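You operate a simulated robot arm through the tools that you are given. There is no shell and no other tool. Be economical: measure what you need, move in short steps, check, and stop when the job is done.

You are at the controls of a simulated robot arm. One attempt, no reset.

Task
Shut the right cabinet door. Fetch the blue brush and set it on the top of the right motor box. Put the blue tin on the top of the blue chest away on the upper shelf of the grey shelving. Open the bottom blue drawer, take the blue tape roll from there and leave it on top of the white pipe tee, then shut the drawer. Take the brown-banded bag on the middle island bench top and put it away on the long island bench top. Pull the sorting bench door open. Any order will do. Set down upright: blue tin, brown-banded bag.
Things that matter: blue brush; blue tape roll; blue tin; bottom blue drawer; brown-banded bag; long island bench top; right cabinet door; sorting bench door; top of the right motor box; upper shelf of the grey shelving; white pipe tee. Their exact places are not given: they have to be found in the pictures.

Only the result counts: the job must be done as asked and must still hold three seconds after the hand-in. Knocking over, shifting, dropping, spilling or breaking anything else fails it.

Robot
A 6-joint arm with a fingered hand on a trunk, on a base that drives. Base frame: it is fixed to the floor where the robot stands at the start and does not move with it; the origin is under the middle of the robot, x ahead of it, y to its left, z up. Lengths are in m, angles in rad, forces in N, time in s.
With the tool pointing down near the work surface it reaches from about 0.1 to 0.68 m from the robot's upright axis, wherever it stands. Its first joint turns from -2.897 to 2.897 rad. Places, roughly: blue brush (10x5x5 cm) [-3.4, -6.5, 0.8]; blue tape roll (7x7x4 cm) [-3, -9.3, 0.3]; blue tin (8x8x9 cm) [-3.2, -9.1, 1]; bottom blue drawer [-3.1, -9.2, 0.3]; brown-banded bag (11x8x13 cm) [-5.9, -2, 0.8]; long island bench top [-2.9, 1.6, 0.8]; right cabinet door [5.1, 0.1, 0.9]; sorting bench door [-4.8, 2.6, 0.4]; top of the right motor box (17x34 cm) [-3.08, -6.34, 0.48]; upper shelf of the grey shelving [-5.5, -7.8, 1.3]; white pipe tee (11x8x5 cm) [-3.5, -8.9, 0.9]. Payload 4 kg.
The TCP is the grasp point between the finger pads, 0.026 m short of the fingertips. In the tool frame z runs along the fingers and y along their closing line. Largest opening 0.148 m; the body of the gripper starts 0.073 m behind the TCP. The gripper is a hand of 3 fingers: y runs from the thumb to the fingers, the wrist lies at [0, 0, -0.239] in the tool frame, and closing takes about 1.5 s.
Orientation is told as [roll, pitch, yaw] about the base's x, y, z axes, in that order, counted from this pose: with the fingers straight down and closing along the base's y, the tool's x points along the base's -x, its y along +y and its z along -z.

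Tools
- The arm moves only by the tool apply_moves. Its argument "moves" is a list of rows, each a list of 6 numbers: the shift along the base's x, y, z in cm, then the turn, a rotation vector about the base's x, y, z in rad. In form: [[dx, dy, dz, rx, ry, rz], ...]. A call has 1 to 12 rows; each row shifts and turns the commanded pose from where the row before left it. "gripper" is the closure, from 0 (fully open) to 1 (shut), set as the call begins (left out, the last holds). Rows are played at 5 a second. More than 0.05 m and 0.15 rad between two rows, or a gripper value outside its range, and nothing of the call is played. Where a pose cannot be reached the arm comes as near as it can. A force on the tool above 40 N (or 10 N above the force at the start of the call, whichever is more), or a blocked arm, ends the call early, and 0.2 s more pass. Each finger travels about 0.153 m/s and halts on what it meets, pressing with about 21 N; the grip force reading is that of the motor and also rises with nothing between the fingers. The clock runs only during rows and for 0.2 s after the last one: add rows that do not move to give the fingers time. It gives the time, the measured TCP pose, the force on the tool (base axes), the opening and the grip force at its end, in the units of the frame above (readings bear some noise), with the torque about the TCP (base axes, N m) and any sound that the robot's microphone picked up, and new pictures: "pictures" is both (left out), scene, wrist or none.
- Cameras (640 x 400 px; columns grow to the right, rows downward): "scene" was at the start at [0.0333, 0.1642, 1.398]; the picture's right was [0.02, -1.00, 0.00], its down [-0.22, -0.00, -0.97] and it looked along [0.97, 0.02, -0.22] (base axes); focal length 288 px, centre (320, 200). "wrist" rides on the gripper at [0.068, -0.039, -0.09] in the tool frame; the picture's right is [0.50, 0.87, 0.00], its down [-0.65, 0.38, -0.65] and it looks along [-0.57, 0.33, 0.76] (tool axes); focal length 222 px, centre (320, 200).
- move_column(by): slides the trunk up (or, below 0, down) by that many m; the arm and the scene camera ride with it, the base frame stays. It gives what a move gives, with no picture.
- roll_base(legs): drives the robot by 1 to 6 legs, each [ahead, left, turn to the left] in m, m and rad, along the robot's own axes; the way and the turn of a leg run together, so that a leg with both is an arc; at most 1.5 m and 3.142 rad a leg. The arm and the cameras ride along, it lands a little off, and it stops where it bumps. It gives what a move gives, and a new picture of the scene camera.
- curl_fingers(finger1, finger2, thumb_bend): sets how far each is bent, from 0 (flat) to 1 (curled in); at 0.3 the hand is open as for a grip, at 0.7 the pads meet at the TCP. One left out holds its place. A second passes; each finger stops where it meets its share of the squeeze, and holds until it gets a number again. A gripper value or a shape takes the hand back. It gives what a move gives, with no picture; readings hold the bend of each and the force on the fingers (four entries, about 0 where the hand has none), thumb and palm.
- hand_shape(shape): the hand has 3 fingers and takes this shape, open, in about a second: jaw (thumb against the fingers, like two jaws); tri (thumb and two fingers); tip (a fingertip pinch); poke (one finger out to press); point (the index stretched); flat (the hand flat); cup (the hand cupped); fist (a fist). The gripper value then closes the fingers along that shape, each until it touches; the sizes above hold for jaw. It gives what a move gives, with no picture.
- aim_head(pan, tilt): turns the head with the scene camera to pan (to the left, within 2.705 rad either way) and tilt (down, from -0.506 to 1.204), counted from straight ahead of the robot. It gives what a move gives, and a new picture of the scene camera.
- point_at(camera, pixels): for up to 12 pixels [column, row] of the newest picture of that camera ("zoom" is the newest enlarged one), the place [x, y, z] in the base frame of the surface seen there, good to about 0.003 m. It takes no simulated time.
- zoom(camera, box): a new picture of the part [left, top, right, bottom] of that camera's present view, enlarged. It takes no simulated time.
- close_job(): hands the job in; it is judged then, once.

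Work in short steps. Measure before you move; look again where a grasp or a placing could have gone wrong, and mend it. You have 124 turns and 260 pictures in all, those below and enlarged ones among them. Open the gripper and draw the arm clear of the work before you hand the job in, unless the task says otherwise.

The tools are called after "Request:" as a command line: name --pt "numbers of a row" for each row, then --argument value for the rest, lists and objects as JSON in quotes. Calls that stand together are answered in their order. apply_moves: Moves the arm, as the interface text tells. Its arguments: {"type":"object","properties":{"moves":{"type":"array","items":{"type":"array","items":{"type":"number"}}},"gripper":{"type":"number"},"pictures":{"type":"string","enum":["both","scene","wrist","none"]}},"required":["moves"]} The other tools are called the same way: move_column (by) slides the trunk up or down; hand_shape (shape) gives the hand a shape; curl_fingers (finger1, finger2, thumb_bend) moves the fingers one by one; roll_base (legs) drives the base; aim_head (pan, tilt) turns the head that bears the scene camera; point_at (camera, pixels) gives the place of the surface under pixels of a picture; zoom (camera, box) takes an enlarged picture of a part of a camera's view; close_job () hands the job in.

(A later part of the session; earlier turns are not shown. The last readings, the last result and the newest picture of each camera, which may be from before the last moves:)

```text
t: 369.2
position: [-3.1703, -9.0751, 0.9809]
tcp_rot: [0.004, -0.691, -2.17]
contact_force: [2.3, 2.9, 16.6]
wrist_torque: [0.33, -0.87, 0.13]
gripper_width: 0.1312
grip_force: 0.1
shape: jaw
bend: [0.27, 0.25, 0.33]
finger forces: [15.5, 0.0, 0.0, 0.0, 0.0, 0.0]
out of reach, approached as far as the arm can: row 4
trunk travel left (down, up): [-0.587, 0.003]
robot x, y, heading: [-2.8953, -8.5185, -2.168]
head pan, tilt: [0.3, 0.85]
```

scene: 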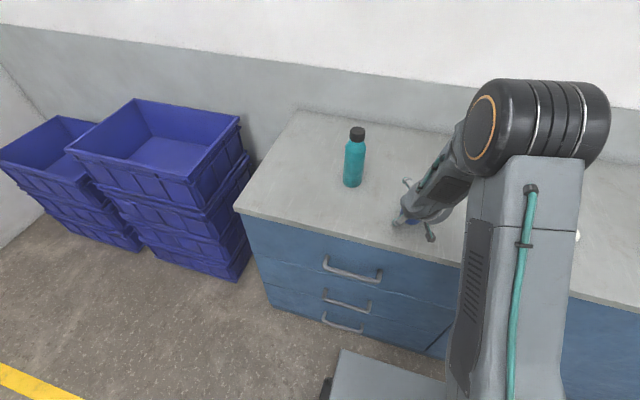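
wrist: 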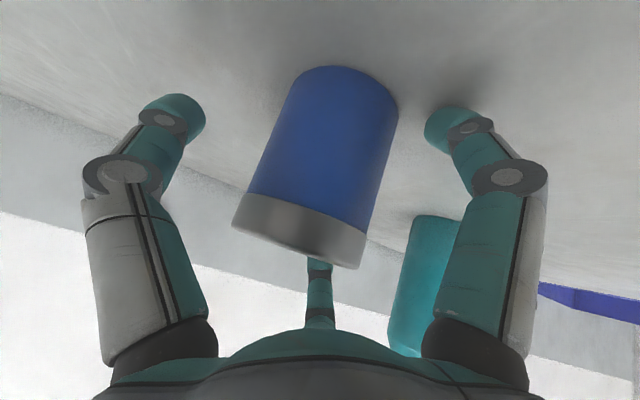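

The lower finger touches the chest top at z 0.981; I raise 6 mm and close on the tin.

Request:
apply_moves --pt "0 0 0.6 0 0 0" --pt "0 0 0 0 0 0" --pt "0 0 0 0 0 0" --pt "0 0 0 0 0 0" --pt "0 0 0 0 0 0" --pt "0 0 0 0 0 0" --pt "0 0 0 0 0 0" --gripper 0.9 --pictures "wrist"

Request:
apply_moves --pt "0 0 1.5 0 0 0" --pt "0 0 3 0 0 0" --pt "0 0 3 0 0 0" --pt "0 0 0 0 0 0" --pictures "both"

```text
t: 370.8
position: [-3.171, -9.078, 0.9853]
tcp_rot: [0.005, -0.688, -2.172]
contact_force: [0.9, 0.4, 0.4]
wrist_torque: [0.14, -0.08, 0.01]
gripper_width: 0.0707
grip_force: 21.1
shape: jaw
bend: [0.35, 0.77, 0.7]
finger forces: [16.7, 16.8, 0.0, 0.1, 19.8, 0.0]
trunk travel left (down, up): [-0.587, 0.003]
robot x, y, heading: [-2.8907, -8.5198, -2.167]
head pan, tilt: [0.3, 0.85]
```

wrist: 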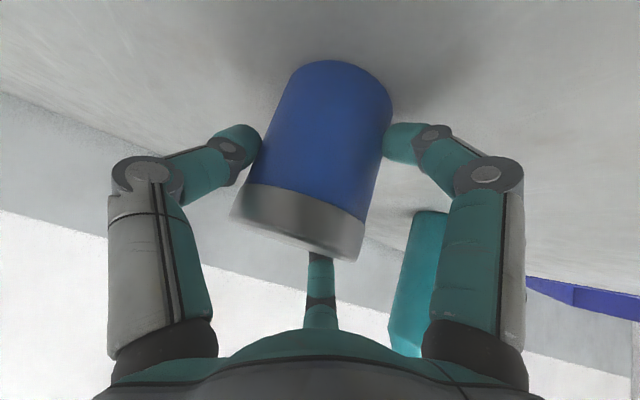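

```text
t: 371.8
position: [-3.1694, -9.0759, 1.0601]
tcp_rot: [0.014, -0.692, -2.172]
contact_force: [0.1, 0.4, -1.8]
wrist_torque: [-0.01, -0.05, -0.02]
gripper_width: 0.071
grip_force: 21.1
shape: jaw
bend: [0.36, 0.78, 0.7]
finger forces: [15.6, 16.2, 0.1, 0.0, 19.8, 0.0]
trunk travel left (down, up): [-0.587, 0.003]
robot x, y, heading: [-2.8912, -8.5208, -2.169]
head pan, tilt: [0.3, 0.85]
```

scene: 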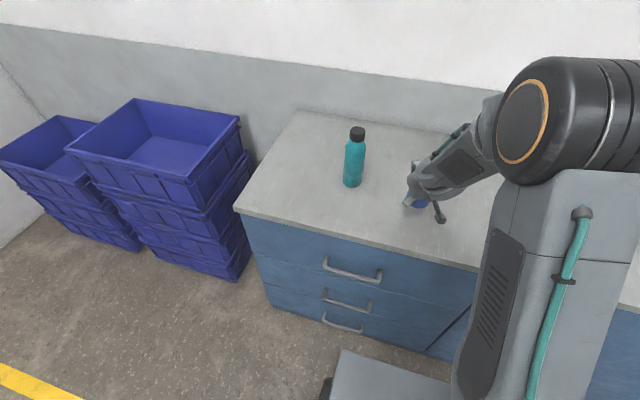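
wrist: 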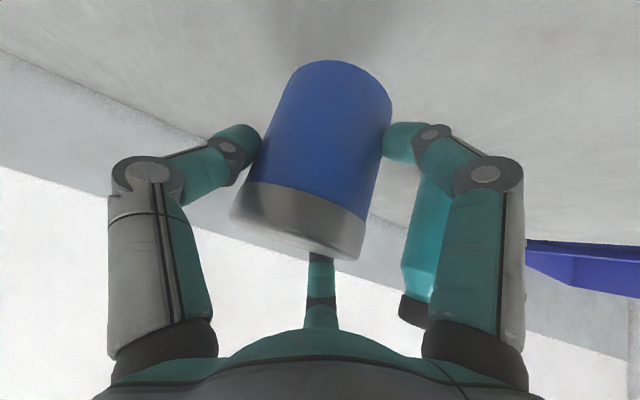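

The tin is held securely. I raise it, then drive sideways to the grey shelving.

Request:
apply_moves --pt "0.5 0.8 4 0 0 0" --pt "0.5 0.8 4 0 0 0" --pt "0.5 0.8 4 0 0 0" --pt "0 0 4 0 0 0" --pt "0 0 4 0 0 0" --pt "0 0 4 0 0 0" --pt "0 0 4 0 0 0" --pt "0 0 4 0 0 0" --pictures "none"

Request:
roll_base --legs '[[-0.04, -1.15, 0], [0, -1.15, 0]]'

Request:
aim_head --pan 0.0 --tilt 0.25

Request:
point_at --camera "scene" --pixels '[[100, 200], [160, 200], [200, 200], [250, 200], [150, 100], [200, 100], [250, 100], [280, 150], [250, 250], [200, 250], [150, 300], [300, 100]]'

```text
t: 373.6
position: [-3.1562, -9.0528, 1.3765]
tcp_rot: [0.015, -0.694, -2.171]
contact_force: [0.4, 0.9, -2.3]
wrist_torque: [-0.03, -0.01, 0.0]
gripper_width: 0.0706
grip_force: 21.0
shape: jaw
bend: [0.36, 0.78, 0.7]
finger forces: [15.5, 16.1, 0.0, 0.0, 19.9, 0.0]
trunk travel left (down, up): [-0.587, 0.003]
robot x, y, heading: [-2.8885, -8.5235, -2.164]
head pan, tilt: [0.3, 0.85]
```

```text
t: 384.8
position: [-5.0252, -7.8013, 1.3766]
tcp_rot: [0.014, -0.693, -2.116]
contact_force: [-0.7, 0.2, -3.2]
wrist_torque: [0.0, 0.01, 0.0]
gripper_width: 0.0704
grip_force: 21.0
shape: jaw
bend: [0.36, 0.78, 0.7]
finger forces: [15.3, 16.2, 0.0, 0.0, 19.8, 0.0]
trunk travel left (down, up): [-0.587, 0.003]
robot x, y, heading: [-4.7885, -7.2546, -2.111]
head pan, tilt: [0.3, 0.85]
```

scene: 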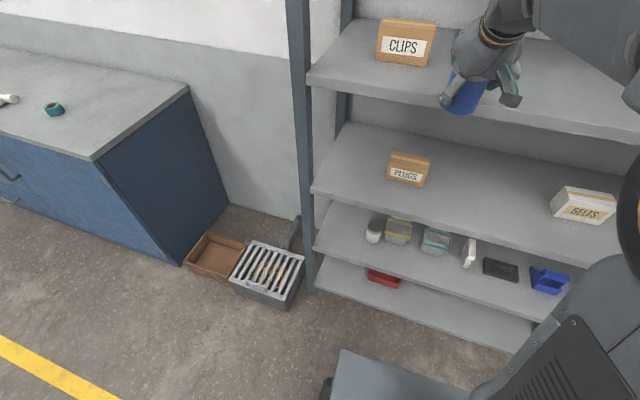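

```text
t: 385.8
position: [-5.0252, -7.802, 1.3748]
tcp_rot: [0.014, -0.692, -2.116]
contact_force: [0.1, 0.1, -1.9]
wrist_torque: [0.02, -0.01, -0.02]
gripper_width: 0.0704
grip_force: 20.7
shape: jaw
bend: [0.36, 0.78, 0.7]
finger forces: [15.3, 16.2, 0.0, 0.0, 19.8, 0.1]
trunk travel left (down, up): [-0.587, 0.003]
robot x, y, heading: [-4.7864, -7.2539, -2.115]
head pan, tilt: [0.0, 0.25]
```

scene: 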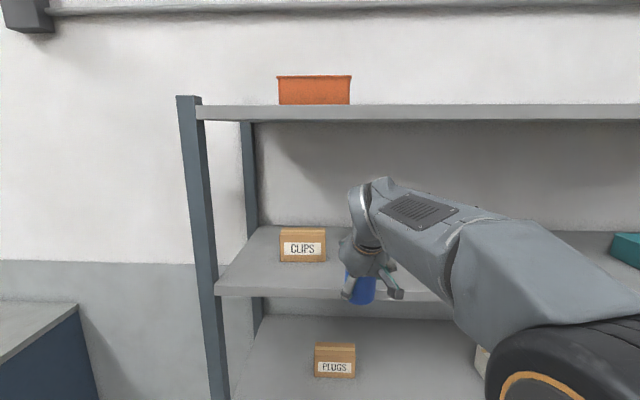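

```text
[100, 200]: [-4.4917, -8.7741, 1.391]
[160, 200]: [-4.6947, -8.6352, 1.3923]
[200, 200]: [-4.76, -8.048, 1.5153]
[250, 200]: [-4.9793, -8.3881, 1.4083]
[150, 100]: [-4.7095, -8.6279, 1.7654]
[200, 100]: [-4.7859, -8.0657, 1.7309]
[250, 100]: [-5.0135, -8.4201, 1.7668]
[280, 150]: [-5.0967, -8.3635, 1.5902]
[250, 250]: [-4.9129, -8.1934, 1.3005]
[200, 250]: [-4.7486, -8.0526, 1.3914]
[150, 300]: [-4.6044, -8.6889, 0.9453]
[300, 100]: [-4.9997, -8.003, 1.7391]
```

Upper shelf surface at z 1.3005, front edge t≈-9.33; free spot right of the CLIPS box. I raise slightly and drive the tin in over the shelf.

Request:
apply_moves --pt "0 0 1.2 0 0 0" --pictures "none"

Request:
roll_base --legs '[[0, -0.108, 0], [0.144, 0, 0]]'

Request:
zoom --camera "scene" --box '[240, 170, 440, 320]'

Request:
zoom --camera "wrist" --box '[0, 0, 640, 400]'

```text
t: 386.2
position: [-5.0248, -7.8008, 1.388]
tcp_rot: [0.014, -0.691, -2.115]
contact_force: [0.5, 0.1, -2.1]
wrist_torque: [0.02, 0.01, 0.0]
gripper_width: 0.0706
grip_force: 21.1
shape: jaw
bend: [0.36, 0.78, 0.7]
finger forces: [15.3, 16.3, 0.0, 0.0, 19.8, 0.1]
trunk travel left (down, up): [-0.587, 0.003]
robot x, y, heading: [-4.7891, -7.253, -2.11]
head pan, tilt: [0.0, 0.25]
```

```text
t: 388.3
position: [-5.1933, -7.8708, 1.3873]
tcp_rot: [0.013, -0.691, -2.115]
contact_force: [0.3, 0.5, -2.0]
wrist_torque: [-0.01, -0.03, 0.0]
gripper_width: 0.0705
grip_force: 20.8
shape: jaw
bend: [0.36, 0.78, 0.7]
finger forces: [15.3, 16.3, 0.1, 0.0, 19.9, 0.0]
trunk travel left (down, up): [-0.587, 0.003]
robot x, y, heading: [-4.9524, -7.3212, -2.114]
head pan, tilt: [0.0, 0.25]
```

scene: 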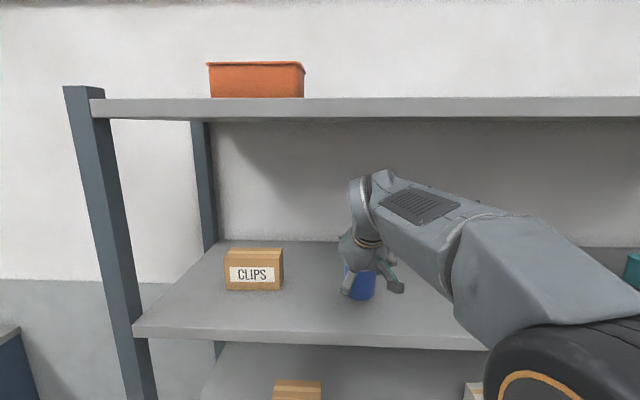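

```text
2.67 times, centred on (340, 245) of scene
```

zoom: 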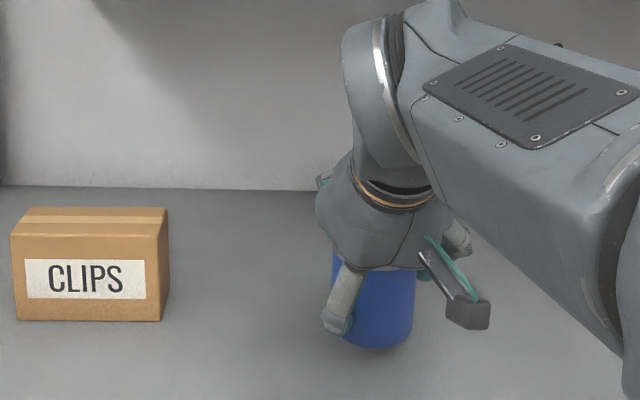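

```text
1.00 times, centred on (320, 200) of wrist
```

zoom: 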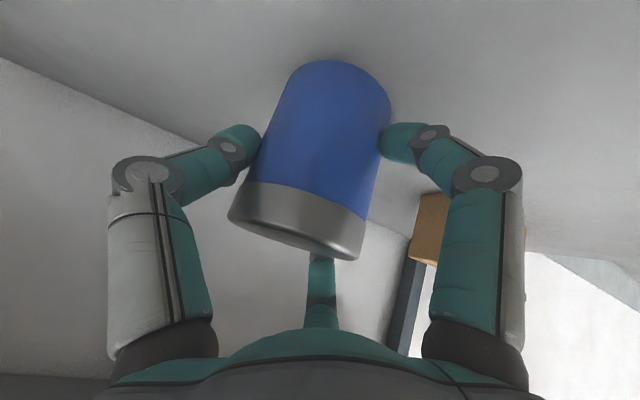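

The tin is over the shelf, well clear of the CLIPS box. I lower with the trunk.

Request:
move_column --by -0.018

Request:
move_column --by -0.004

Request:
move_column --by -0.002

```text
t: 389.0
position: [-5.1922, -7.8687, 1.3706]
tcp_rot: [0.014, -0.691, -2.114]
contact_force: [0.1, 0.1, -2.8]
wrist_torque: [0.0, -0.02, 0.02]
gripper_width: 0.0708
grip_force: 20.9
shape: jaw
bend: [0.36, 0.78, 0.7]
finger forces: [15.4, 16.2, 0.2, 0.0, 19.9, 0.0]
trunk travel left (down, up): [-0.569, 0.021]
robot x, y, heading: [-4.958, -7.3251, -2.117]
head pan, tilt: [0.0, 0.25]
```

```text
t: 389.5
position: [-5.192, -7.869, 1.3659]
tcp_rot: [0.014, -0.691, -2.116]
contact_force: [-0.3, -0.3, -0.5]
wrist_torque: [0.03, -0.05, -0.02]
gripper_width: 0.0704
grip_force: 20.8
shape: jaw
bend: [0.36, 0.78, 0.7]
finger forces: [15.8, 16.8, 0.0, 0.0, 19.9, 0.1]
trunk travel left (down, up): [-0.565, 0.025]
robot x, y, heading: [-4.9555, -7.3202, -2.108]
head pan, tilt: [0.0, 0.25]
```

```text
t: 390.0
position: [-5.1915, -7.8695, 1.366]
tcp_rot: [0.014, -0.694, -2.117]
contact_force: [-0.7, -1.3, 7.3]
wrist_torque: [0.14, 0.03, 0.03]
gripper_width: 0.0705
grip_force: 20.6
shape: jaw
bend: [0.36, 0.78, 0.7]
finger forces: [17.2, 19.5, 0.1, 0.0, 21.4, 0.1]
trunk travel left (down, up): [-0.563, 0.027]
robot x, y, heading: [-4.9543, -7.3216, -2.115]
head pan, tilt: [0.0, 0.25]
```

Contact (7 N). I open, then draw back away from the shelf.

Request:
apply_moves --pt "0 0 0 0 0 0" --pt "0 0 0 0 0 0" --pt "0 0 0 0 0 0" --pt "0 0 0 0 0 0" --pt "0 0 0 0 0 0" --gripper 0 --pictures "wrist"

Request:
roll_base --legs '[[-0.22, 0, 0]]'

```text
t: 391.2
position: [-5.1922, -7.8694, 1.364]
tcp_rot: [0.015, -0.692, -2.114]
contact_force: [-2.0, -0.5, 9.1]
wrist_torque: [0.05, -0.3, 0.04]
gripper_width: 0.1473
grip_force: 0.2
shape: jaw
bend: [0.35, 0.3, 0.3]
finger forces: [9.2, 0.0, 0.0, 0.1, 0.0, 0.0]
trunk travel left (down, up): [-0.563, 0.027]
robot x, y, heading: [-4.956, -7.3227, -2.117]
head pan, tilt: [0.0, 0.25]
```

wrist: 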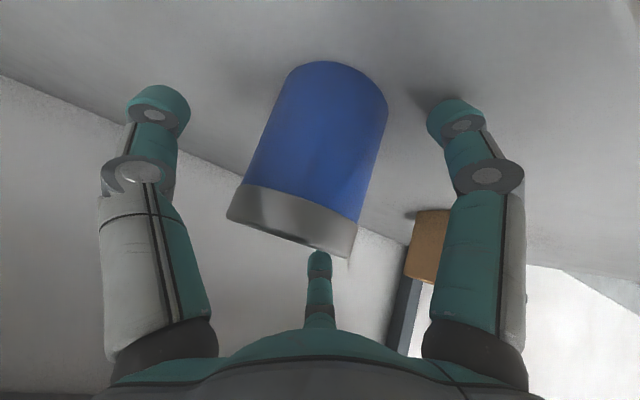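

```text
t: 392.9
position: [-5.0787, -7.6813, 1.3643]
tcp_rot: [0.013, -0.691, -2.115]
contact_force: [-0.1, 0.2, 0.2]
wrist_torque: [-0.02, 0.01, 0.01]
gripper_width: 0.1478
grip_force: 0.1
shape: jaw
bend: [0.3, 0.3, 0.3]
finger forces: [0.0, 0.0, 0.0, 0.0, 0.0, 0.1]
trunk travel left (down, up): [-0.563, 0.027]
robot x, y, heading: [-4.8443, -7.1367, -2.114]
head pan, tilt: [0.0, 0.25]
```

scene: 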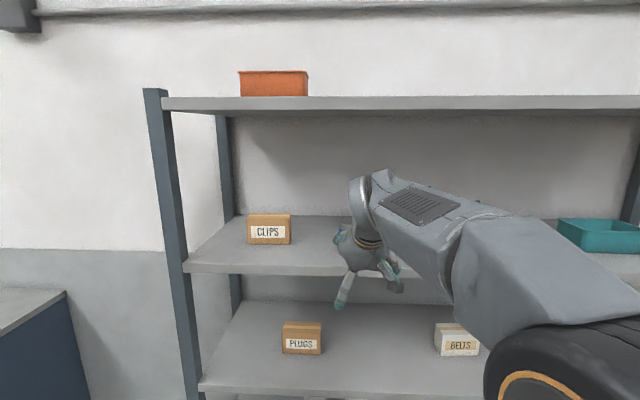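

Tin placed. Now I drive back to the chest for the drawer; I'll hook its bottom handle with one finger.

Request:
roll_base --legs '[[-0.05, 0, -0.052], [0, 1.27, 0], [0.2, 1.26, 0]]'

Request:
aim_head --pan 0.15 --tilt 0.9

Request:
point_at --camera "scene" --pixels '[[320, 150], [320, 200], [320, 250], [280, 250], [250, 250], [300, 300], [250, 200], [320, 320]]'

```text
t: 405.7
position: [-3.1117, -9.1992, 1.3647]
tcp_rot: [0.015, -0.694, -2.156]
contact_force: [-0.2, -0.4, 0.5]
wrist_torque: [0.05, 0.01, 0.03]
gripper_width: 0.1478
grip_force: 0.1
shape: jaw
bend: [0.3, 0.3, 0.3]
finger forces: [0.0, 0.0, 0.0, 0.0, 0.0, 0.1]
trunk travel left (down, up): [-0.563, 0.027]
robot x, y, heading: [-2.8563, -8.6628, -2.156]
head pan, tilt: [0.0, 0.25]
```

scene: 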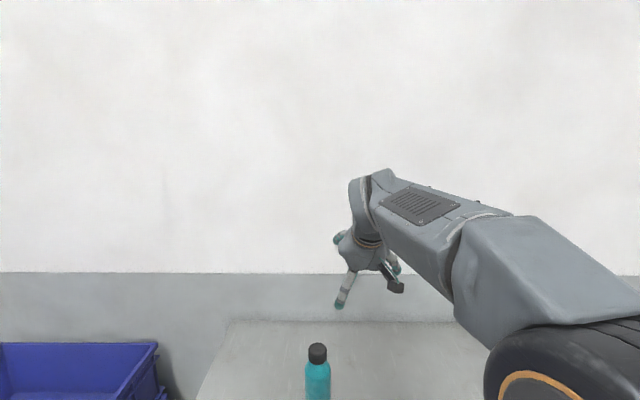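

```text
t: 406.8
position: [-3.1117, -9.1997, 1.3649]
tcp_rot: [0.015, -0.692, -2.155]
contact_force: [0.6, -0.1, -0.1]
wrist_torque: [0.0, -0.01, 0.03]
gripper_width: 0.1479
grip_force: 0.2
shape: jaw
bend: [0.3, 0.3, 0.3]
finger forces: [0.0, 0.0, 0.1, 0.1, 0.0, 0.1]
trunk travel left (down, up): [-0.563, 0.027]
robot x, y, heading: [-2.8522, -8.6663, -2.152]
head pan, tilt: [0.15, 0.901]
```

scene: 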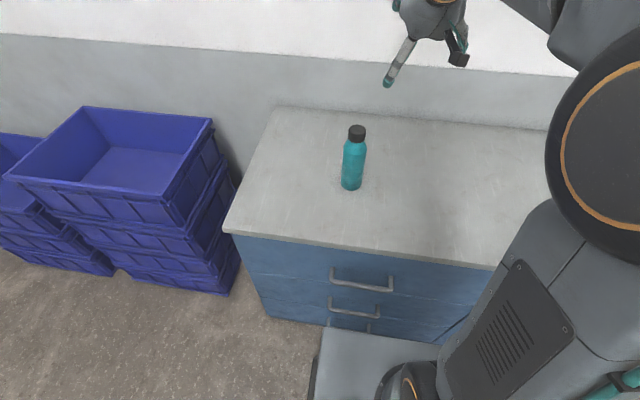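

```text
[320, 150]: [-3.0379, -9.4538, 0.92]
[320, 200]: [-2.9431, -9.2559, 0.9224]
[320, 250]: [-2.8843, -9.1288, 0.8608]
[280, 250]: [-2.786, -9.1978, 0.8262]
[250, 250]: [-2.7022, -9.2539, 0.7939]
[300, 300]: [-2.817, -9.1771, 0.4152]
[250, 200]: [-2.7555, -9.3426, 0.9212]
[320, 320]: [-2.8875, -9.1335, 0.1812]
```

I back up 0.4 m, lower the trunk fully, bring the hand low with 0.4 rad pitch, and leave only finger 2 stretched.

Request:
roll_base --legs '[[-0.4, 0, 0]]'

Request:
move_column --by -0.56

Request:
apply_moves --pt "-0.33 -0.5 -4.1 0.0202 -0.0133 0" --pt "-0.33 -0.5 -4.1 0.0202 -0.0133 0" --pt "-0.33 -0.5 -4.1 0.0202 -0.0133 0" --pt "-0.33 -0.5 -4.1 0.0202 -0.0133 0" --pt "-0.33 -0.5 -4.1 0.0202 -0.0133 0" --pt "-0.33 -0.5 -4.1 0.0202 -0.0133 0" --pt "-0.33 -0.5 -4.1 0.0202 -0.0133 0" --pt "-0.33 -0.5 -4.1 0.0202 -0.0133 0" --pt "-0.33 -0.5 -4.1 0.0202 -0.0133 0" --pt "-0.33 -0.5 -4.1 0.0202 -0.0133 0" --pt "-0.33 -0.5 -4.1 0.0202 -0.0133 0" --pictures "none"

Request:
curl_fingers --finger1 1 --finger2 0.4 --thumb_bend 1

Request:
aim_head --pan 0.0 --tilt 0.65

Request:
zoom --camera "wrist" --box '[0, 0, 640, 400]'

```text
t: 409.2
position: [-2.8931, -8.8658, 1.3642]
tcp_rot: [0.012, -0.692, -2.16]
contact_force: [-0.5, -0.1, 0.7]
wrist_torque: [-0.01, 0.01, 0.0]
gripper_width: 0.148
grip_force: 0.0
shape: jaw
bend: [0.3, 0.3, 0.3]
finger forces: [0.1, 0.1, 0.0, 0.0, 0.0, 0.1]
trunk travel left (down, up): [-0.563, 0.027]
robot x, y, heading: [-2.6323, -8.3303, -2.152]
head pan, tilt: [0.15, 0.901]
```

scene: 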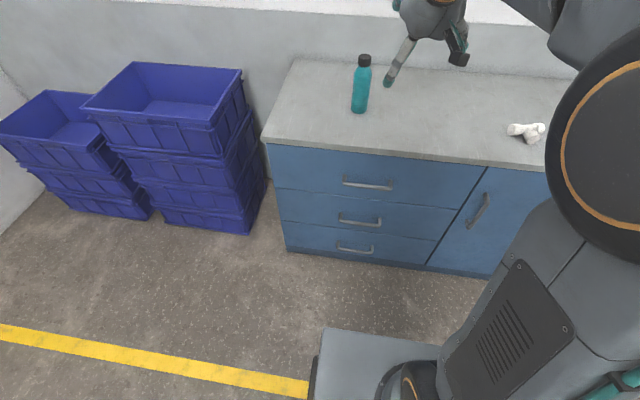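

```text
refused: -0.56 is not a number from -0.4 to 0.4
```

```text
t: 411.6
position: [-2.933, -8.9217, 0.9155]
tcp_rot: [0.01, -0.425, -2.158]
contact_force: [0.5, 0.2, -0.1]
wrist_torque: [-0.04, -0.01, 0.02]
gripper_width: 0.148
grip_force: 0.2
shape: jaw
bend: [0.3, 0.3, 0.3]
finger forces: [0.0, 0.0, 0.1, 0.0, 0.1, 0.0]
trunk travel left (down, up): [-0.563, 0.027]
robot x, y, heading: [-2.6318, -8.3303, -2.157]
head pan, tilt: [0.15, 0.901]
```

```text
t: 412.6
position: [-2.9337, -8.9214, 0.9149]
tcp_rot: [0.013, -0.426, -2.157]
contact_force: [-0.3, 0.2, -0.1]
wrist_torque: [0.01, -0.03, 0.01]
gripper_width: 0.0263
grip_force: 0.0
shape: fingers
bend: [0.91, 0.4, 1.0]
finger forces: [0.0, 0.0, 0.0, 0.0, 0.0, 0.1]
trunk travel left (down, up): [-0.563, 0.027]
robot x, y, heading: [-2.6332, -8.3304, -2.157]
head pan, tilt: [0.15, 0.901]
```

```text
t: 413.4
position: [-2.9334, -8.9213, 0.9154]
tcp_rot: [0.011, -0.426, -2.157]
contact_force: [0.1, 0.2, -0.3]
wrist_torque: [0.04, 0.03, -0.02]
gripper_width: 0.0266
grip_force: 0.1
shape: fingers
bend: [0.91, 0.4, 1.0]
finger forces: [0.1, 0.1, 0.0, 0.1, 0.0, 0.0]
trunk travel left (down, up): [-0.563, 0.027]
robot x, y, heading: [-2.6348, -8.3291, -2.158]
head pan, tilt: [0.0, 0.649]
```

scene: 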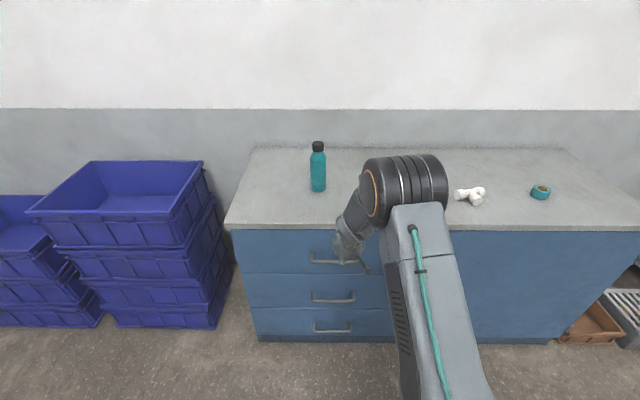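

```text
1.00 times, centred on (320, 200) of wrist
```

zoom: 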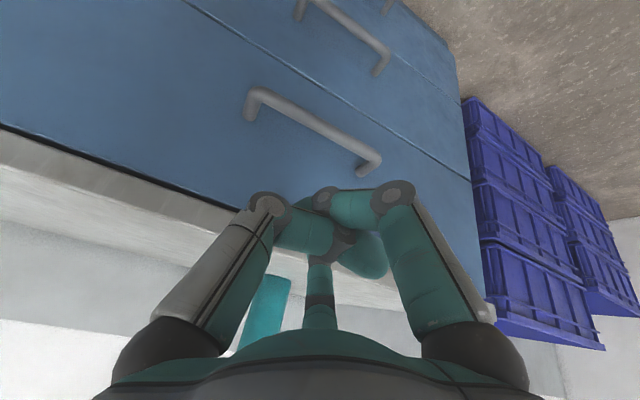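

I see all handles; the bottom one at (332,328). I reopen the hand (far finger will go behind the bar), lower the trunk, and measure handle and fingertip.

Request:
point_at --camera "scene" --pixels '[[315, 323], [322, 329], [332, 330], [342, 330], [349, 324], [332, 320], [332, 336], [470, 190], [462, 194], [478, 200], [483, 190], [470, 203]]'

Request:
move_column --by -0.4

Request:
move_column --by -0.16

Request:
apply_moves --pt "0 0 0 0 0 0" --pt "0 0 0 0 0 0" --pt "0 0 0 0 0 0" --pt "0 0 0 0 0 0" --pt "0 0 0 0 0 0" --gripper 0 --pictures "both"

Request:
point_at --camera "wrist" --pixels '[[319, 257], [319, 262], [158, 100], [482, 100], [320, 80], [320, 110], [320, 140], [320, 170], [280, 110], [360, 110], [320, 30], [320, 50]]'

```text
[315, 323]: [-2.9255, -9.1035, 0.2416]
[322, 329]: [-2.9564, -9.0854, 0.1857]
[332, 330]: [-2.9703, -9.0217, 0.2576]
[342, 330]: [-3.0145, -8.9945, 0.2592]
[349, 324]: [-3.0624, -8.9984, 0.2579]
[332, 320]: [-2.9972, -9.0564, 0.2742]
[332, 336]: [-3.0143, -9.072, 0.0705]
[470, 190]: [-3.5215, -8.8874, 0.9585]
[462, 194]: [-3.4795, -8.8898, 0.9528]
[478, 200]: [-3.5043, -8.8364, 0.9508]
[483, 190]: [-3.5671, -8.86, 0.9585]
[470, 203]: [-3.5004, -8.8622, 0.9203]
```

```text
t: 417.2
position: [-2.9316, -8.9213, 0.5145]
tcp_rot: [0.011, -0.426, -2.158]
contact_force: [0.1, 0.2, 0.8]
wrist_torque: [-0.02, -0.02, -0.02]
gripper_width: 0.0264
grip_force: 0.1
shape: fingers
bend: [0.91, 0.4, 1.0]
finger forces: [0.0, 0.0, 0.0, 0.0, 0.0, 0.1]
trunk travel left (down, up): [-0.163, 0.427]
robot x, y, heading: [-2.6367, -8.3333, -2.159]
head pan, tilt: [0.0, 0.649]
```

```text
t: 419.1
position: [-2.9329, -8.921, 0.3562]
tcp_rot: [0.013, -0.427, -2.156]
contact_force: [1.0, 0.2, -0.6]
wrist_torque: [-0.01, -0.01, -0.04]
gripper_width: 0.0266
grip_force: 0.0
shape: fingers
bend: [0.91, 0.4, 1.0]
finger forces: [0.0, 0.0, 0.0, 0.0, 0.1, 0.1]
trunk travel left (down, up): [-0.003, 0.587]
robot x, y, heading: [-2.6382, -8.3316, -2.157]
head pan, tilt: [0.0, 0.649]
```

```text
t: 420.3
position: [-2.934, -8.9218, 0.3554]
tcp_rot: [0.012, -0.426, -2.157]
contact_force: [0.1, -0.5, -0.5]
wrist_torque: [0.01, 0.03, -0.02]
gripper_width: 0.1477
grip_force: 0.1
shape: jaw
bend: [0.3, 0.3, 0.3]
finger forces: [0.0, 0.0, 0.1, 0.0, 0.0, 0.1]
trunk travel left (down, up): [-0.003, 0.587]
robot x, y, heading: [-2.6332, -8.3328, -2.161]
head pan, tilt: [0.0, 0.649]
```

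scene: 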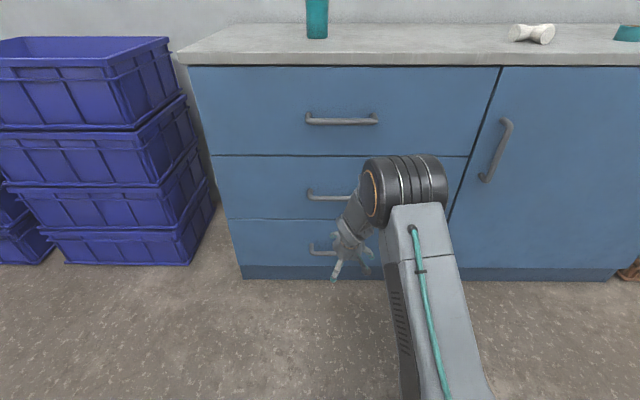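
wrist: 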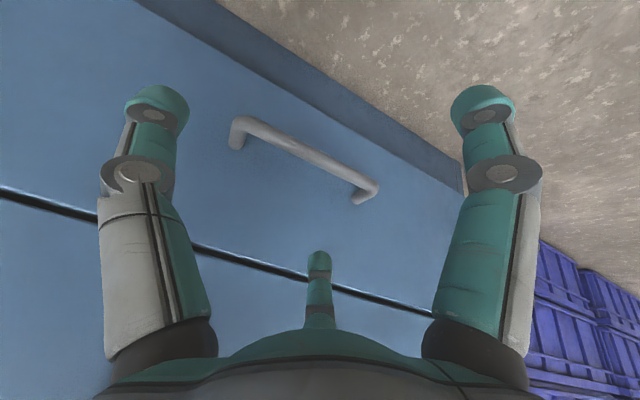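

```text
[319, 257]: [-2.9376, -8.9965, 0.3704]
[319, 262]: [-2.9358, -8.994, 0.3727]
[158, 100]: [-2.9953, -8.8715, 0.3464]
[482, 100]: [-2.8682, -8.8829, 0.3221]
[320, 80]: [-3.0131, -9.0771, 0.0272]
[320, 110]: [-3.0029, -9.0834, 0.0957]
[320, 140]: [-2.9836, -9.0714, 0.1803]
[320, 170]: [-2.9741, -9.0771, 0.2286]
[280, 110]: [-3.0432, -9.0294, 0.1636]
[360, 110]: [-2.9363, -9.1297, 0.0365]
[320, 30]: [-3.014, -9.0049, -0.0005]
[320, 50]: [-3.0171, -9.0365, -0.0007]
```

Finger-2 tip at (-2.938,-8.997,0.37); bar front at t≈-9.125, z 0.258, gap to the face centred at t≈-9.153. I position the fingertip above the gap.

Request:
apply_moves --pt "-3.3 -1.3 -2 0 0 0" --pt "-3.3 -1.3 -2 0 0 0" --pt "0 0 -1.5 0 0 0" --pictures "wrist"

Request:
point_at --camera "wrist" --pixels '[[319, 257], [319, 253], [250, 150], [280, 165], [300, 180], [320, 190], [340, 200], [360, 210], [320, 160], [320, 210], [300, 230], [340, 240]]'

```text
t: 421.1
position: [-2.9986, -8.945, 0.3028]
tcp_rot: [0.012, -0.425, -2.158]
contact_force: [-0.5, -1.1, -0.5]
wrist_torque: [0.03, 0.03, -0.01]
gripper_width: 0.1479
grip_force: 0.0
shape: jaw
bend: [0.3, 0.3, 0.3]
finger forces: [0.0, 0.0, 0.0, 0.0, 0.1, 0.0]
trunk travel left (down, up): [-0.003, 0.587]
robot x, y, heading: [-2.6359, -8.33, -2.153]
head pan, tilt: [0.0, 0.649]
```

wrist: 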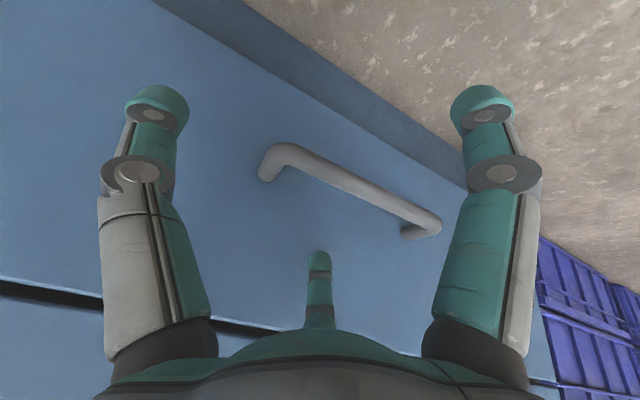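

```text
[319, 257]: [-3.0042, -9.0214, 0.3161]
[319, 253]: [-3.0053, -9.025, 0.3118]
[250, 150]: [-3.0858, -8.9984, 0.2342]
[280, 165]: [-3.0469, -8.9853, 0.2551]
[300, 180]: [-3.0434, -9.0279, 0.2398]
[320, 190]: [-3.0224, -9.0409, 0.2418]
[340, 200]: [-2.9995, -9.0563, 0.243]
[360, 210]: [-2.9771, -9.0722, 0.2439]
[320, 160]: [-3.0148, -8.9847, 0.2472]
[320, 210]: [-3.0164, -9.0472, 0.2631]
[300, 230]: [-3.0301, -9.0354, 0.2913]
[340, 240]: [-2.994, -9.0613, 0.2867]
```

The fingertip is in line with the gap. I lower 5.5 cm behind the bar and pull back 0.28 m with the base.

Request:
apply_moves --pt "0 0 -2 0 0 0" --pt "0 0 -2 0 0 0" --pt "0 0 -1.5 0 0 0" --pictures "none"

Request:
roll_base --legs '[[-0.08, 0, 0], [-0.22, 0, 0]]'

Request:
zoom --camera "wrist" --box '[0, 0, 640, 400]'

```text
t: 421.9
position: [-2.9985, -8.9465, 0.2435]
tcp_rot: [0.011, -0.428, -2.158]
contact_force: [0.5, -0.6, -0.1]
wrist_torque: [-0.01, 0.04, 0.0]
gripper_width: 0.1479
grip_force: 0.1
shape: jaw
bend: [0.3, 0.3, 0.3]
finger forces: [0.1, 0.0, 0.1, 0.0, 0.1, 0.0]
trunk travel left (down, up): [-0.003, 0.587]
robot x, y, heading: [-2.6353, -8.3338, -2.158]
head pan, tilt: [0.0, 0.649]
```

```text
t: 424.2
position: [-2.831, -8.6977, 0.2442]
tcp_rot: [0.011, -0.425, -2.153]
contact_force: [-0.5, 0.9, -0.7]
wrist_torque: [0.0, -0.02, 0.02]
gripper_width: 0.1479
grip_force: 0.1
shape: jaw
bend: [0.3, 0.3, 0.3]
finger forces: [0.1, 0.0, 0.0, 0.1, 0.0, 0.0]
trunk travel left (down, up): [-0.003, 0.587]
robot x, y, heading: [-2.4708, -8.0823, -2.149]
head pan, tilt: [0.0, 0.649]
```

scene: 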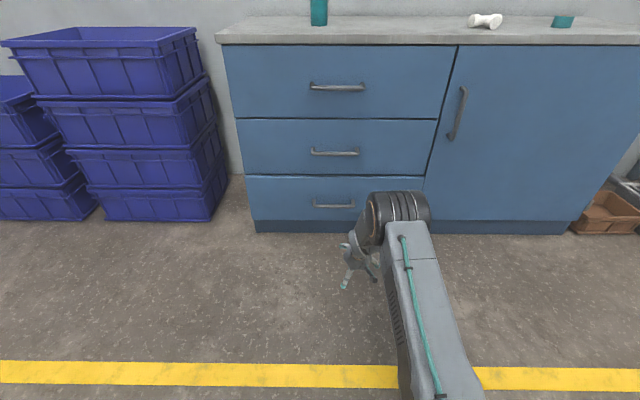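

```text
1.00 times, centred on (320, 200) of wrist
```

zoom: 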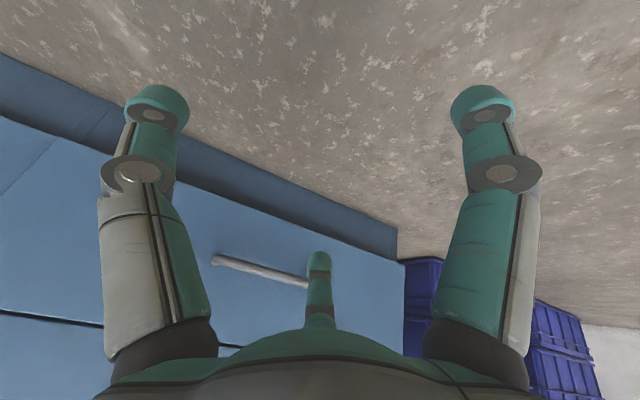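

The hook slipped over the bar (not deep enough). I raise, drive back in, and remeasure tip vs bar.

Request:
apply_moves --pt "0 0 3 0 0 0" --pt "0 0 3 0 0 0" --pictures "none"

Request:
roll_base --legs '[[0.297, 0.0, -0.009]]'

Request:
zoom --camera "wrist" --box '[220, 120, 460, 280]'

Request:
point_at --camera "wrist" --pixels '[[319, 257], [319, 253], [300, 180], [320, 190], [340, 200], [320, 160], [320, 165], [320, 170], [320, 175], [320, 180], [310, 165], [330, 175]]'

```text
t: 424.8
position: [-2.8291, -8.6992, 0.3051]
tcp_rot: [0.012, -0.425, -2.154]
contact_force: [-0.8, 0.4, -1.5]
wrist_torque: [0.0, 0.0, 0.02]
gripper_width: 0.148
grip_force: 0.1
shape: jaw
bend: [0.3, 0.3, 0.3]
finger forces: [0.0, 0.0, 0.1, 0.0, 0.0, 0.1]
trunk travel left (down, up): [-0.003, 0.587]
robot x, y, heading: [-2.468, -8.0824, -2.149]
head pan, tilt: [0.0, 0.649]
```

```text
t: 426.9
position: [-2.9955, -8.9546, 0.3059]
tcp_rot: [0.014, -0.427, -2.152]
contact_force: [0.2, 1.0, -0.1]
wrist_torque: [0.0, 0.0, -0.02]
gripper_width: 0.1481
grip_force: 0.0
shape: jaw
bend: [0.3, 0.3, 0.3]
finger forces: [0.1, 0.0, 0.1, 0.0, 0.0, 0.0]
trunk travel left (down, up): [-0.003, 0.587]
robot x, y, heading: [-2.6376, -8.3369, -2.15]
head pan, tilt: [0.0, 0.649]
```

scene: 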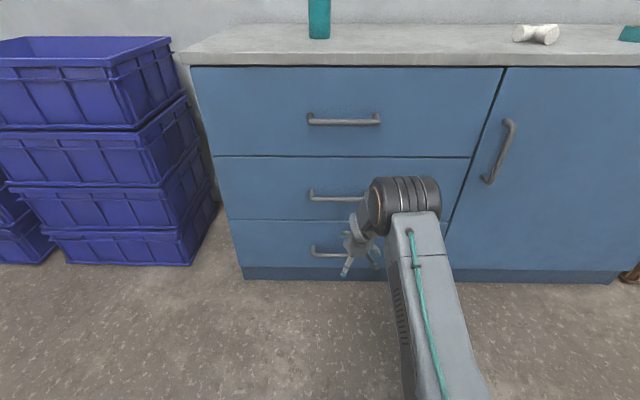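

```text
2.50 times, centred on (340, 200) of wrist
```

zoom: 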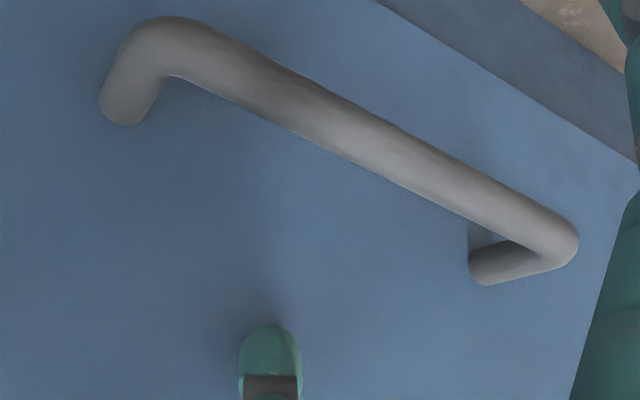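

```text
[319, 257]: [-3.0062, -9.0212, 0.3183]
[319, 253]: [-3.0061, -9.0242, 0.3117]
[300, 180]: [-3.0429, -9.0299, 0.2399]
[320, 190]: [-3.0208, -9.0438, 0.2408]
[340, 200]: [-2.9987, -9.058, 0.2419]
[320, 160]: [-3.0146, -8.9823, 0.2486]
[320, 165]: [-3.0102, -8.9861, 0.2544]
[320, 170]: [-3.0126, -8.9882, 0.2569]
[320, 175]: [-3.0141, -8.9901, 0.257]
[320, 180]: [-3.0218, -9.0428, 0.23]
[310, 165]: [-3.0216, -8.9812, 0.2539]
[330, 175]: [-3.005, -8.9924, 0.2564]
```

Gap spans t -9.127…-9.171; my fingertip's inner face is at -9.146. I lower 10 cm this time, curl finger 2 a bit round the bar, and pull.

Request:
apply_moves --pt "0 0 -2.5 0 0 0" --pt "0 0 -2.5 0 0 0" --pt "0 0 -2.5 0 0 0" --pt "0 0 -2.5 0 0 0" --pictures "none"

Request:
curl_fingers --finger2 0.6

Request:
roll_base --legs '[[-0.15, 0, 0], [-0.14, 0, 0]]'

Request:
zoom --camera "wrist" --box '[0, 0, 640, 400]'

```text
t: 427.9
position: [-2.9959, -8.9575, 0.2085]
tcp_rot: [0.012, -0.434, -2.152]
contact_force: [-2.6, 2.0, 21.1]
wrist_torque: [-1.05, -0.42, -0.05]
gripper_width: 0.1469
grip_force: 0.1
shape: jaw
bend: [0.3, 0.21, 0.3]
finger forces: [0.0, 34.8, 0.0, 0.0, 0.0, 0.1]
trunk travel left (down, up): [-0.003, 0.587]
robot x, y, heading: [-2.6404, -8.3371, -2.147]
head pan, tilt: [0.0, 0.649]
```

```text
t: 428.9
position: [-2.9941, -8.9538, 0.2082]
tcp_rot: [0.012, -0.43, -2.151]
contact_force: [-5.3, 1.5, 26.4]
wrist_torque: [-1.45, -0.66, -0.15]
gripper_width: 0.1271
grip_force: 22.9
shape: fingers
bend: [0.3, 0.18, 0.3]
finger forces: [0.1, 46.1, 0.0, 0.1, 0.1, 0.0]
trunk travel left (down, up): [-0.003, 0.587]
robot x, y, heading: [-2.6371, -8.3354, -2.151]
head pan, tilt: [0.0, 0.649]
```

```text
t: 431.2
position: [-2.8328, -8.7113, 0.2085]
tcp_rot: [0.012, -0.429, -2.149]
contact_force: [0.2, -1.1, 23.6]
wrist_torque: [-1.06, -0.25, -0.03]
gripper_width: 0.1272
grip_force: 19.0
shape: fingers
bend: [0.3, 0.16, 0.3]
finger forces: [0.0, 38.6, 0.0, 0.0, 0.0, 0.0]
trunk travel left (down, up): [-0.003, 0.587]
robot x, y, heading: [-2.4789, -8.091, -2.147]
head pan, tilt: [0.0, 0.649]
```

scene: 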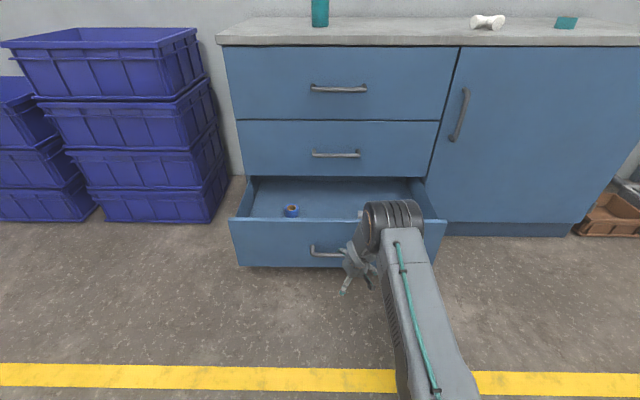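

```text
1.00 times, centred on (320, 200) of wrist
```

zoom: 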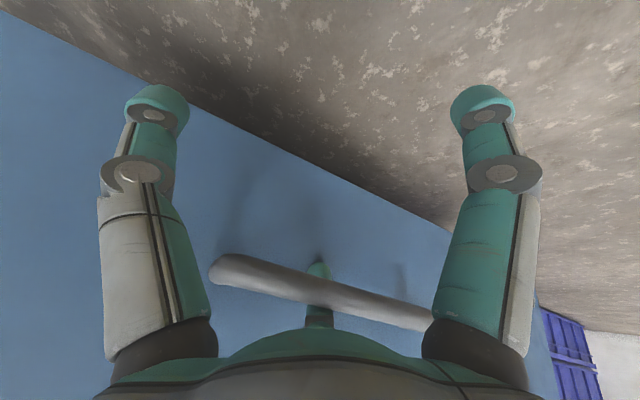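

The drawer is open ~0.29 m and the blue tape roll shows at (291,211). I measure it, unhook upward, and raise.

Request:
point_at --camera "scene" --pixels '[[291, 206], [291, 214], [285, 210], [298, 210], [291, 209], [270, 205], [320, 205], [300, 225], [240, 210], [420, 205], [300, 245], [330, 252]]'

Request:
apply_moves --pt "0 0 2 0 0 0" --pt "0 0 3 0 0 0" --pt "0 0 3 0 0 0" --pt "0 0 3 0 0 0" --pt "0 0 3 0 0 0" --pictures "none"

Request:
move_column --by 0.2

Request:
zoom --camera "scene" --box '[220, 100, 460, 300]'

```text
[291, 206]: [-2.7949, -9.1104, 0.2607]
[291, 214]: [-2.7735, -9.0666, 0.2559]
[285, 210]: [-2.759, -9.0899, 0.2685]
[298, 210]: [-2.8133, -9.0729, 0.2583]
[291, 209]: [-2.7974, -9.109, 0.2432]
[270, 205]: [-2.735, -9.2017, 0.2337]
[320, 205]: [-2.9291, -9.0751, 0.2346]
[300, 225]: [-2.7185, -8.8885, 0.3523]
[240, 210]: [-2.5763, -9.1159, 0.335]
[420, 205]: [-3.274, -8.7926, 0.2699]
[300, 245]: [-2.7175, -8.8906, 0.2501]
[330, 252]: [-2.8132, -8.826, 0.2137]
```

```text
t: 432.4
position: [-2.8303, -8.7072, 0.349]
tcp_rot: [0.014, -0.426, -2.149]
contact_force: [0.7, -0.4, 0.4]
wrist_torque: [0.01, -0.01, 0.01]
gripper_width: 0.1271
grip_force: 0.1
shape: fingers
bend: [0.3, 0.31, 0.3]
finger forces: [0.0, 0.1, 0.1, 0.0, 0.0, 0.0]
trunk travel left (down, up): [-0.003, 0.587]
robot x, y, heading: [-2.4771, -8.0872, -2.148]
head pan, tilt: [0.0, 0.649]
```

```text
t: 434.6
position: [-2.8308, -8.7072, 0.5474]
tcp_rot: [0.013, -0.428, -2.15]
contact_force: [-0.3, 0.4, 0.8]
wrist_torque: [0.0, 0.0, -0.01]
gripper_width: 0.1271
grip_force: 0.1
shape: fingers
bend: [0.3, 0.31, 0.3]
finger forces: [0.0, 0.0, 0.0, 0.0, 0.1, 0.0]
trunk travel left (down, up): [-0.203, 0.387]
robot x, y, heading: [-2.4776, -8.0897, -2.148]
head pan, tilt: [0.0, 0.649]
```

```text
2.00 times, centred on (340, 200) of scene
```

zoom: 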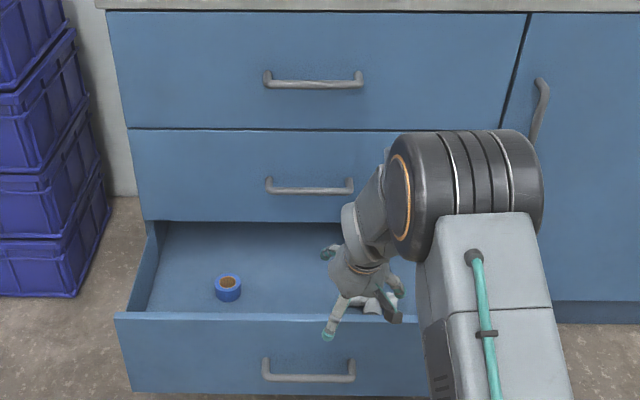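

Tape ≈(-2.787,-9.087), top z 0.27. I retract and straighten the hand, then drive nearer and look with both cameras.

Request:
point_at --camera "zoom" --pixels '[[217, 285], [240, 285], [228, 277], [228, 295], [222, 297], [235, 297], [228, 283], [200, 290]]'

Request:
apply_moves --pt "2.3 3.5 0 0.0717 -0.0467 0" --pt "2.3 3.5 0 0.0717 -0.0467 0" --pt "2.3 3.5 0 0.0717 -0.0467 0" --pt "2.3 3.5 0 0.0717 -0.0467 0" --pt "2.3 3.5 0 0.0717 -0.0467 0" --gripper 0.3 --pictures "none"

Request:
roll_base --legs '[[0.44, 0.2, 0]]'

Request:
zoom --camera "wrist" --box '[0, 0, 640, 400]'

```text
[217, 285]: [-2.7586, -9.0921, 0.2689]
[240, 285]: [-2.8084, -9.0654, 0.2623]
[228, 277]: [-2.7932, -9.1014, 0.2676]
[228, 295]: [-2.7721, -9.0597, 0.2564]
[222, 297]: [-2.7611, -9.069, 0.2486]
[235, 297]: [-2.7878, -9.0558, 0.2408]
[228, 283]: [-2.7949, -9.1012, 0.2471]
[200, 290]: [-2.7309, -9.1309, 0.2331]
```

```text
t: 435.8
position: [-2.7143, -8.5331, 0.5479]
tcp_rot: [0.011, 0.001, -2.149]
contact_force: [-0.9, 0.2, -0.8]
wrist_torque: [0.01, -0.01, 0.01]
gripper_width: 0.1038
grip_force: 0.1
shape: jaw
bend: [0.28, 0.28, 0.74]
finger forces: [0.0, 0.0, 0.0, 0.0, 0.1, 0.0]
trunk travel left (down, up): [-0.203, 0.387]
robot x, y, heading: [-2.4787, -8.094, -2.15]
head pan, tilt: [0.0, 0.649]
```

```text
t: 438.6
position: [-2.7834, -9.0179, 0.5467]
tcp_rot: [0.01, 0.0, -2.141]
contact_force: [0.1, -0.1, -0.6]
wrist_torque: [0.01, 0.05, -0.01]
gripper_width: 0.1038
grip_force: 0.0
shape: jaw
bend: [0.28, 0.28, 0.74]
finger forces: [0.0, 0.0, 0.0, 0.0, 0.1, 0.0]
trunk travel left (down, up): [-0.203, 0.387]
robot x, y, heading: [-2.5485, -8.5763, -2.141]
head pan, tilt: [0.0, 0.649]
```

scene: 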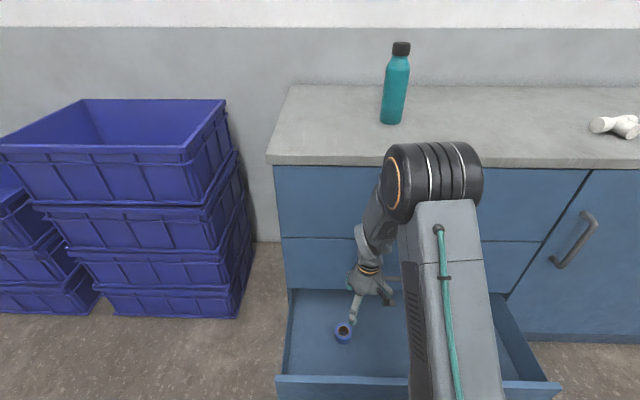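

```text
1.00 times, centred on (320, 200) of wrist
```

zoom: 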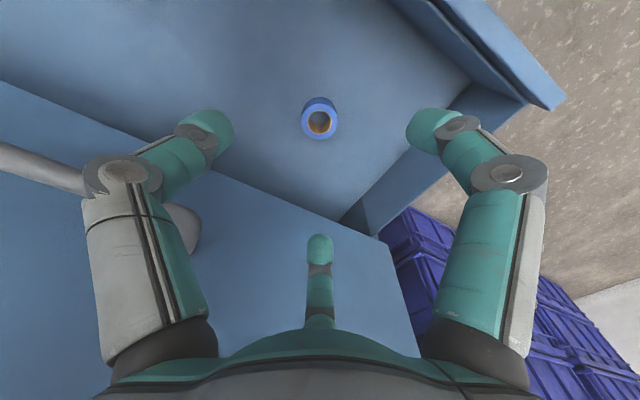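

I query the ring, move over it with the estimate (0,-6.2 cm), lower the trunk 0.2 and look again.

Request:
point_at --camera "wrist" --pixels '[[304, 118], [335, 118], [320, 99], [320, 136], [308, 130], [332, 130]]'

Request:
apply_moves --pt "0 -3.1 0 0 0 0" --pt "0 -3.1 0 0 0 0" --pictures "none"

Request:
move_column --by -0.2

Request:
zoom --camera "wrist" --box '[0, 0, 640, 400]'

Request:
point_at --camera "wrist" --pixels '[[320, 60], [300, 70], [320, 70], [340, 70], [320, 80], [300, 90], [320, 90], [340, 90], [320, 100], [300, 110], [340, 110], [320, 120]]'

```text
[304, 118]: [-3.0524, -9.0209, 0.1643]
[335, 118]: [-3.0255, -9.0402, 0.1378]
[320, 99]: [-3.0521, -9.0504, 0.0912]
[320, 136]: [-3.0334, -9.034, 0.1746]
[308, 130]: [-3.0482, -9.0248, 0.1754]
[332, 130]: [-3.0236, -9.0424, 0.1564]
```

```text
t: 439.2
position: [-2.7824, -9.0818, 0.5462]
tcp_rot: [0.01, 0.001, -2.143]
contact_force: [0.3, -0.1, -0.4]
wrist_torque: [0.01, 0.0, 0.04]
gripper_width: 0.104
grip_force: 0.1
shape: jaw
bend: [0.28, 0.28, 0.74]
finger forces: [0.0, 0.0, 0.0, 0.0, 0.0, 0.0]
trunk travel left (down, up): [-0.203, 0.387]
robot x, y, heading: [-2.5483, -8.5724, -2.142]
head pan, tilt: [0.0, 0.649]
```

```text
t: 441.4
position: [-2.7821, -9.0811, 0.3466]
tcp_rot: [0.01, 0.0, -2.141]
contact_force: [0.4, 0.5, 0.2]
wrist_torque: [-0.01, -0.02, 0.02]
gripper_width: 0.1038
grip_force: 0.0
shape: jaw
bend: [0.28, 0.28, 0.74]
finger forces: [0.0, 0.1, 0.0, 0.0, 0.1, 0.1]
trunk travel left (down, up): [-0.003, 0.587]
robot x, y, heading: [-2.5507, -8.5758, -2.141]
head pan, tilt: [0.0, 0.649]
```

```text
1.00 times, centred on (320, 200) of wrist
```

zoom: 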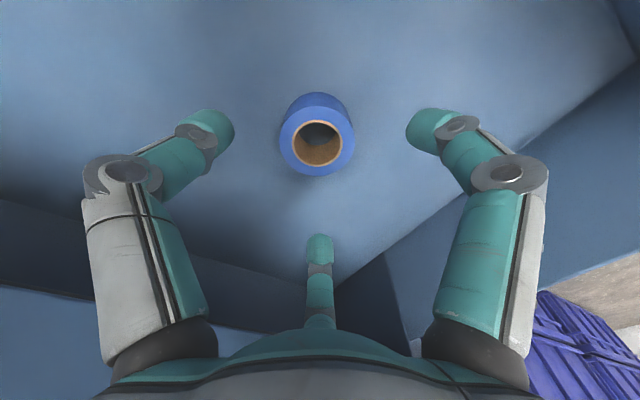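

```text
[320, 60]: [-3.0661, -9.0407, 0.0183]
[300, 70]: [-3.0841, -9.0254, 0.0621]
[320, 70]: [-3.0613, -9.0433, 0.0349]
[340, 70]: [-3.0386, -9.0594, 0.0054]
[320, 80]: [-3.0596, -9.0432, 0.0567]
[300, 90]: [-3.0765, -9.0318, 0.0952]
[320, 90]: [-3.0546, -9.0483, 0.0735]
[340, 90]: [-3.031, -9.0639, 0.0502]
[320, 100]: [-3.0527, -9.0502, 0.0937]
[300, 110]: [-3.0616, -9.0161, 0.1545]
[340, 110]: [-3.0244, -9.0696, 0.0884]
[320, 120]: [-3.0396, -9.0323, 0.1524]
```

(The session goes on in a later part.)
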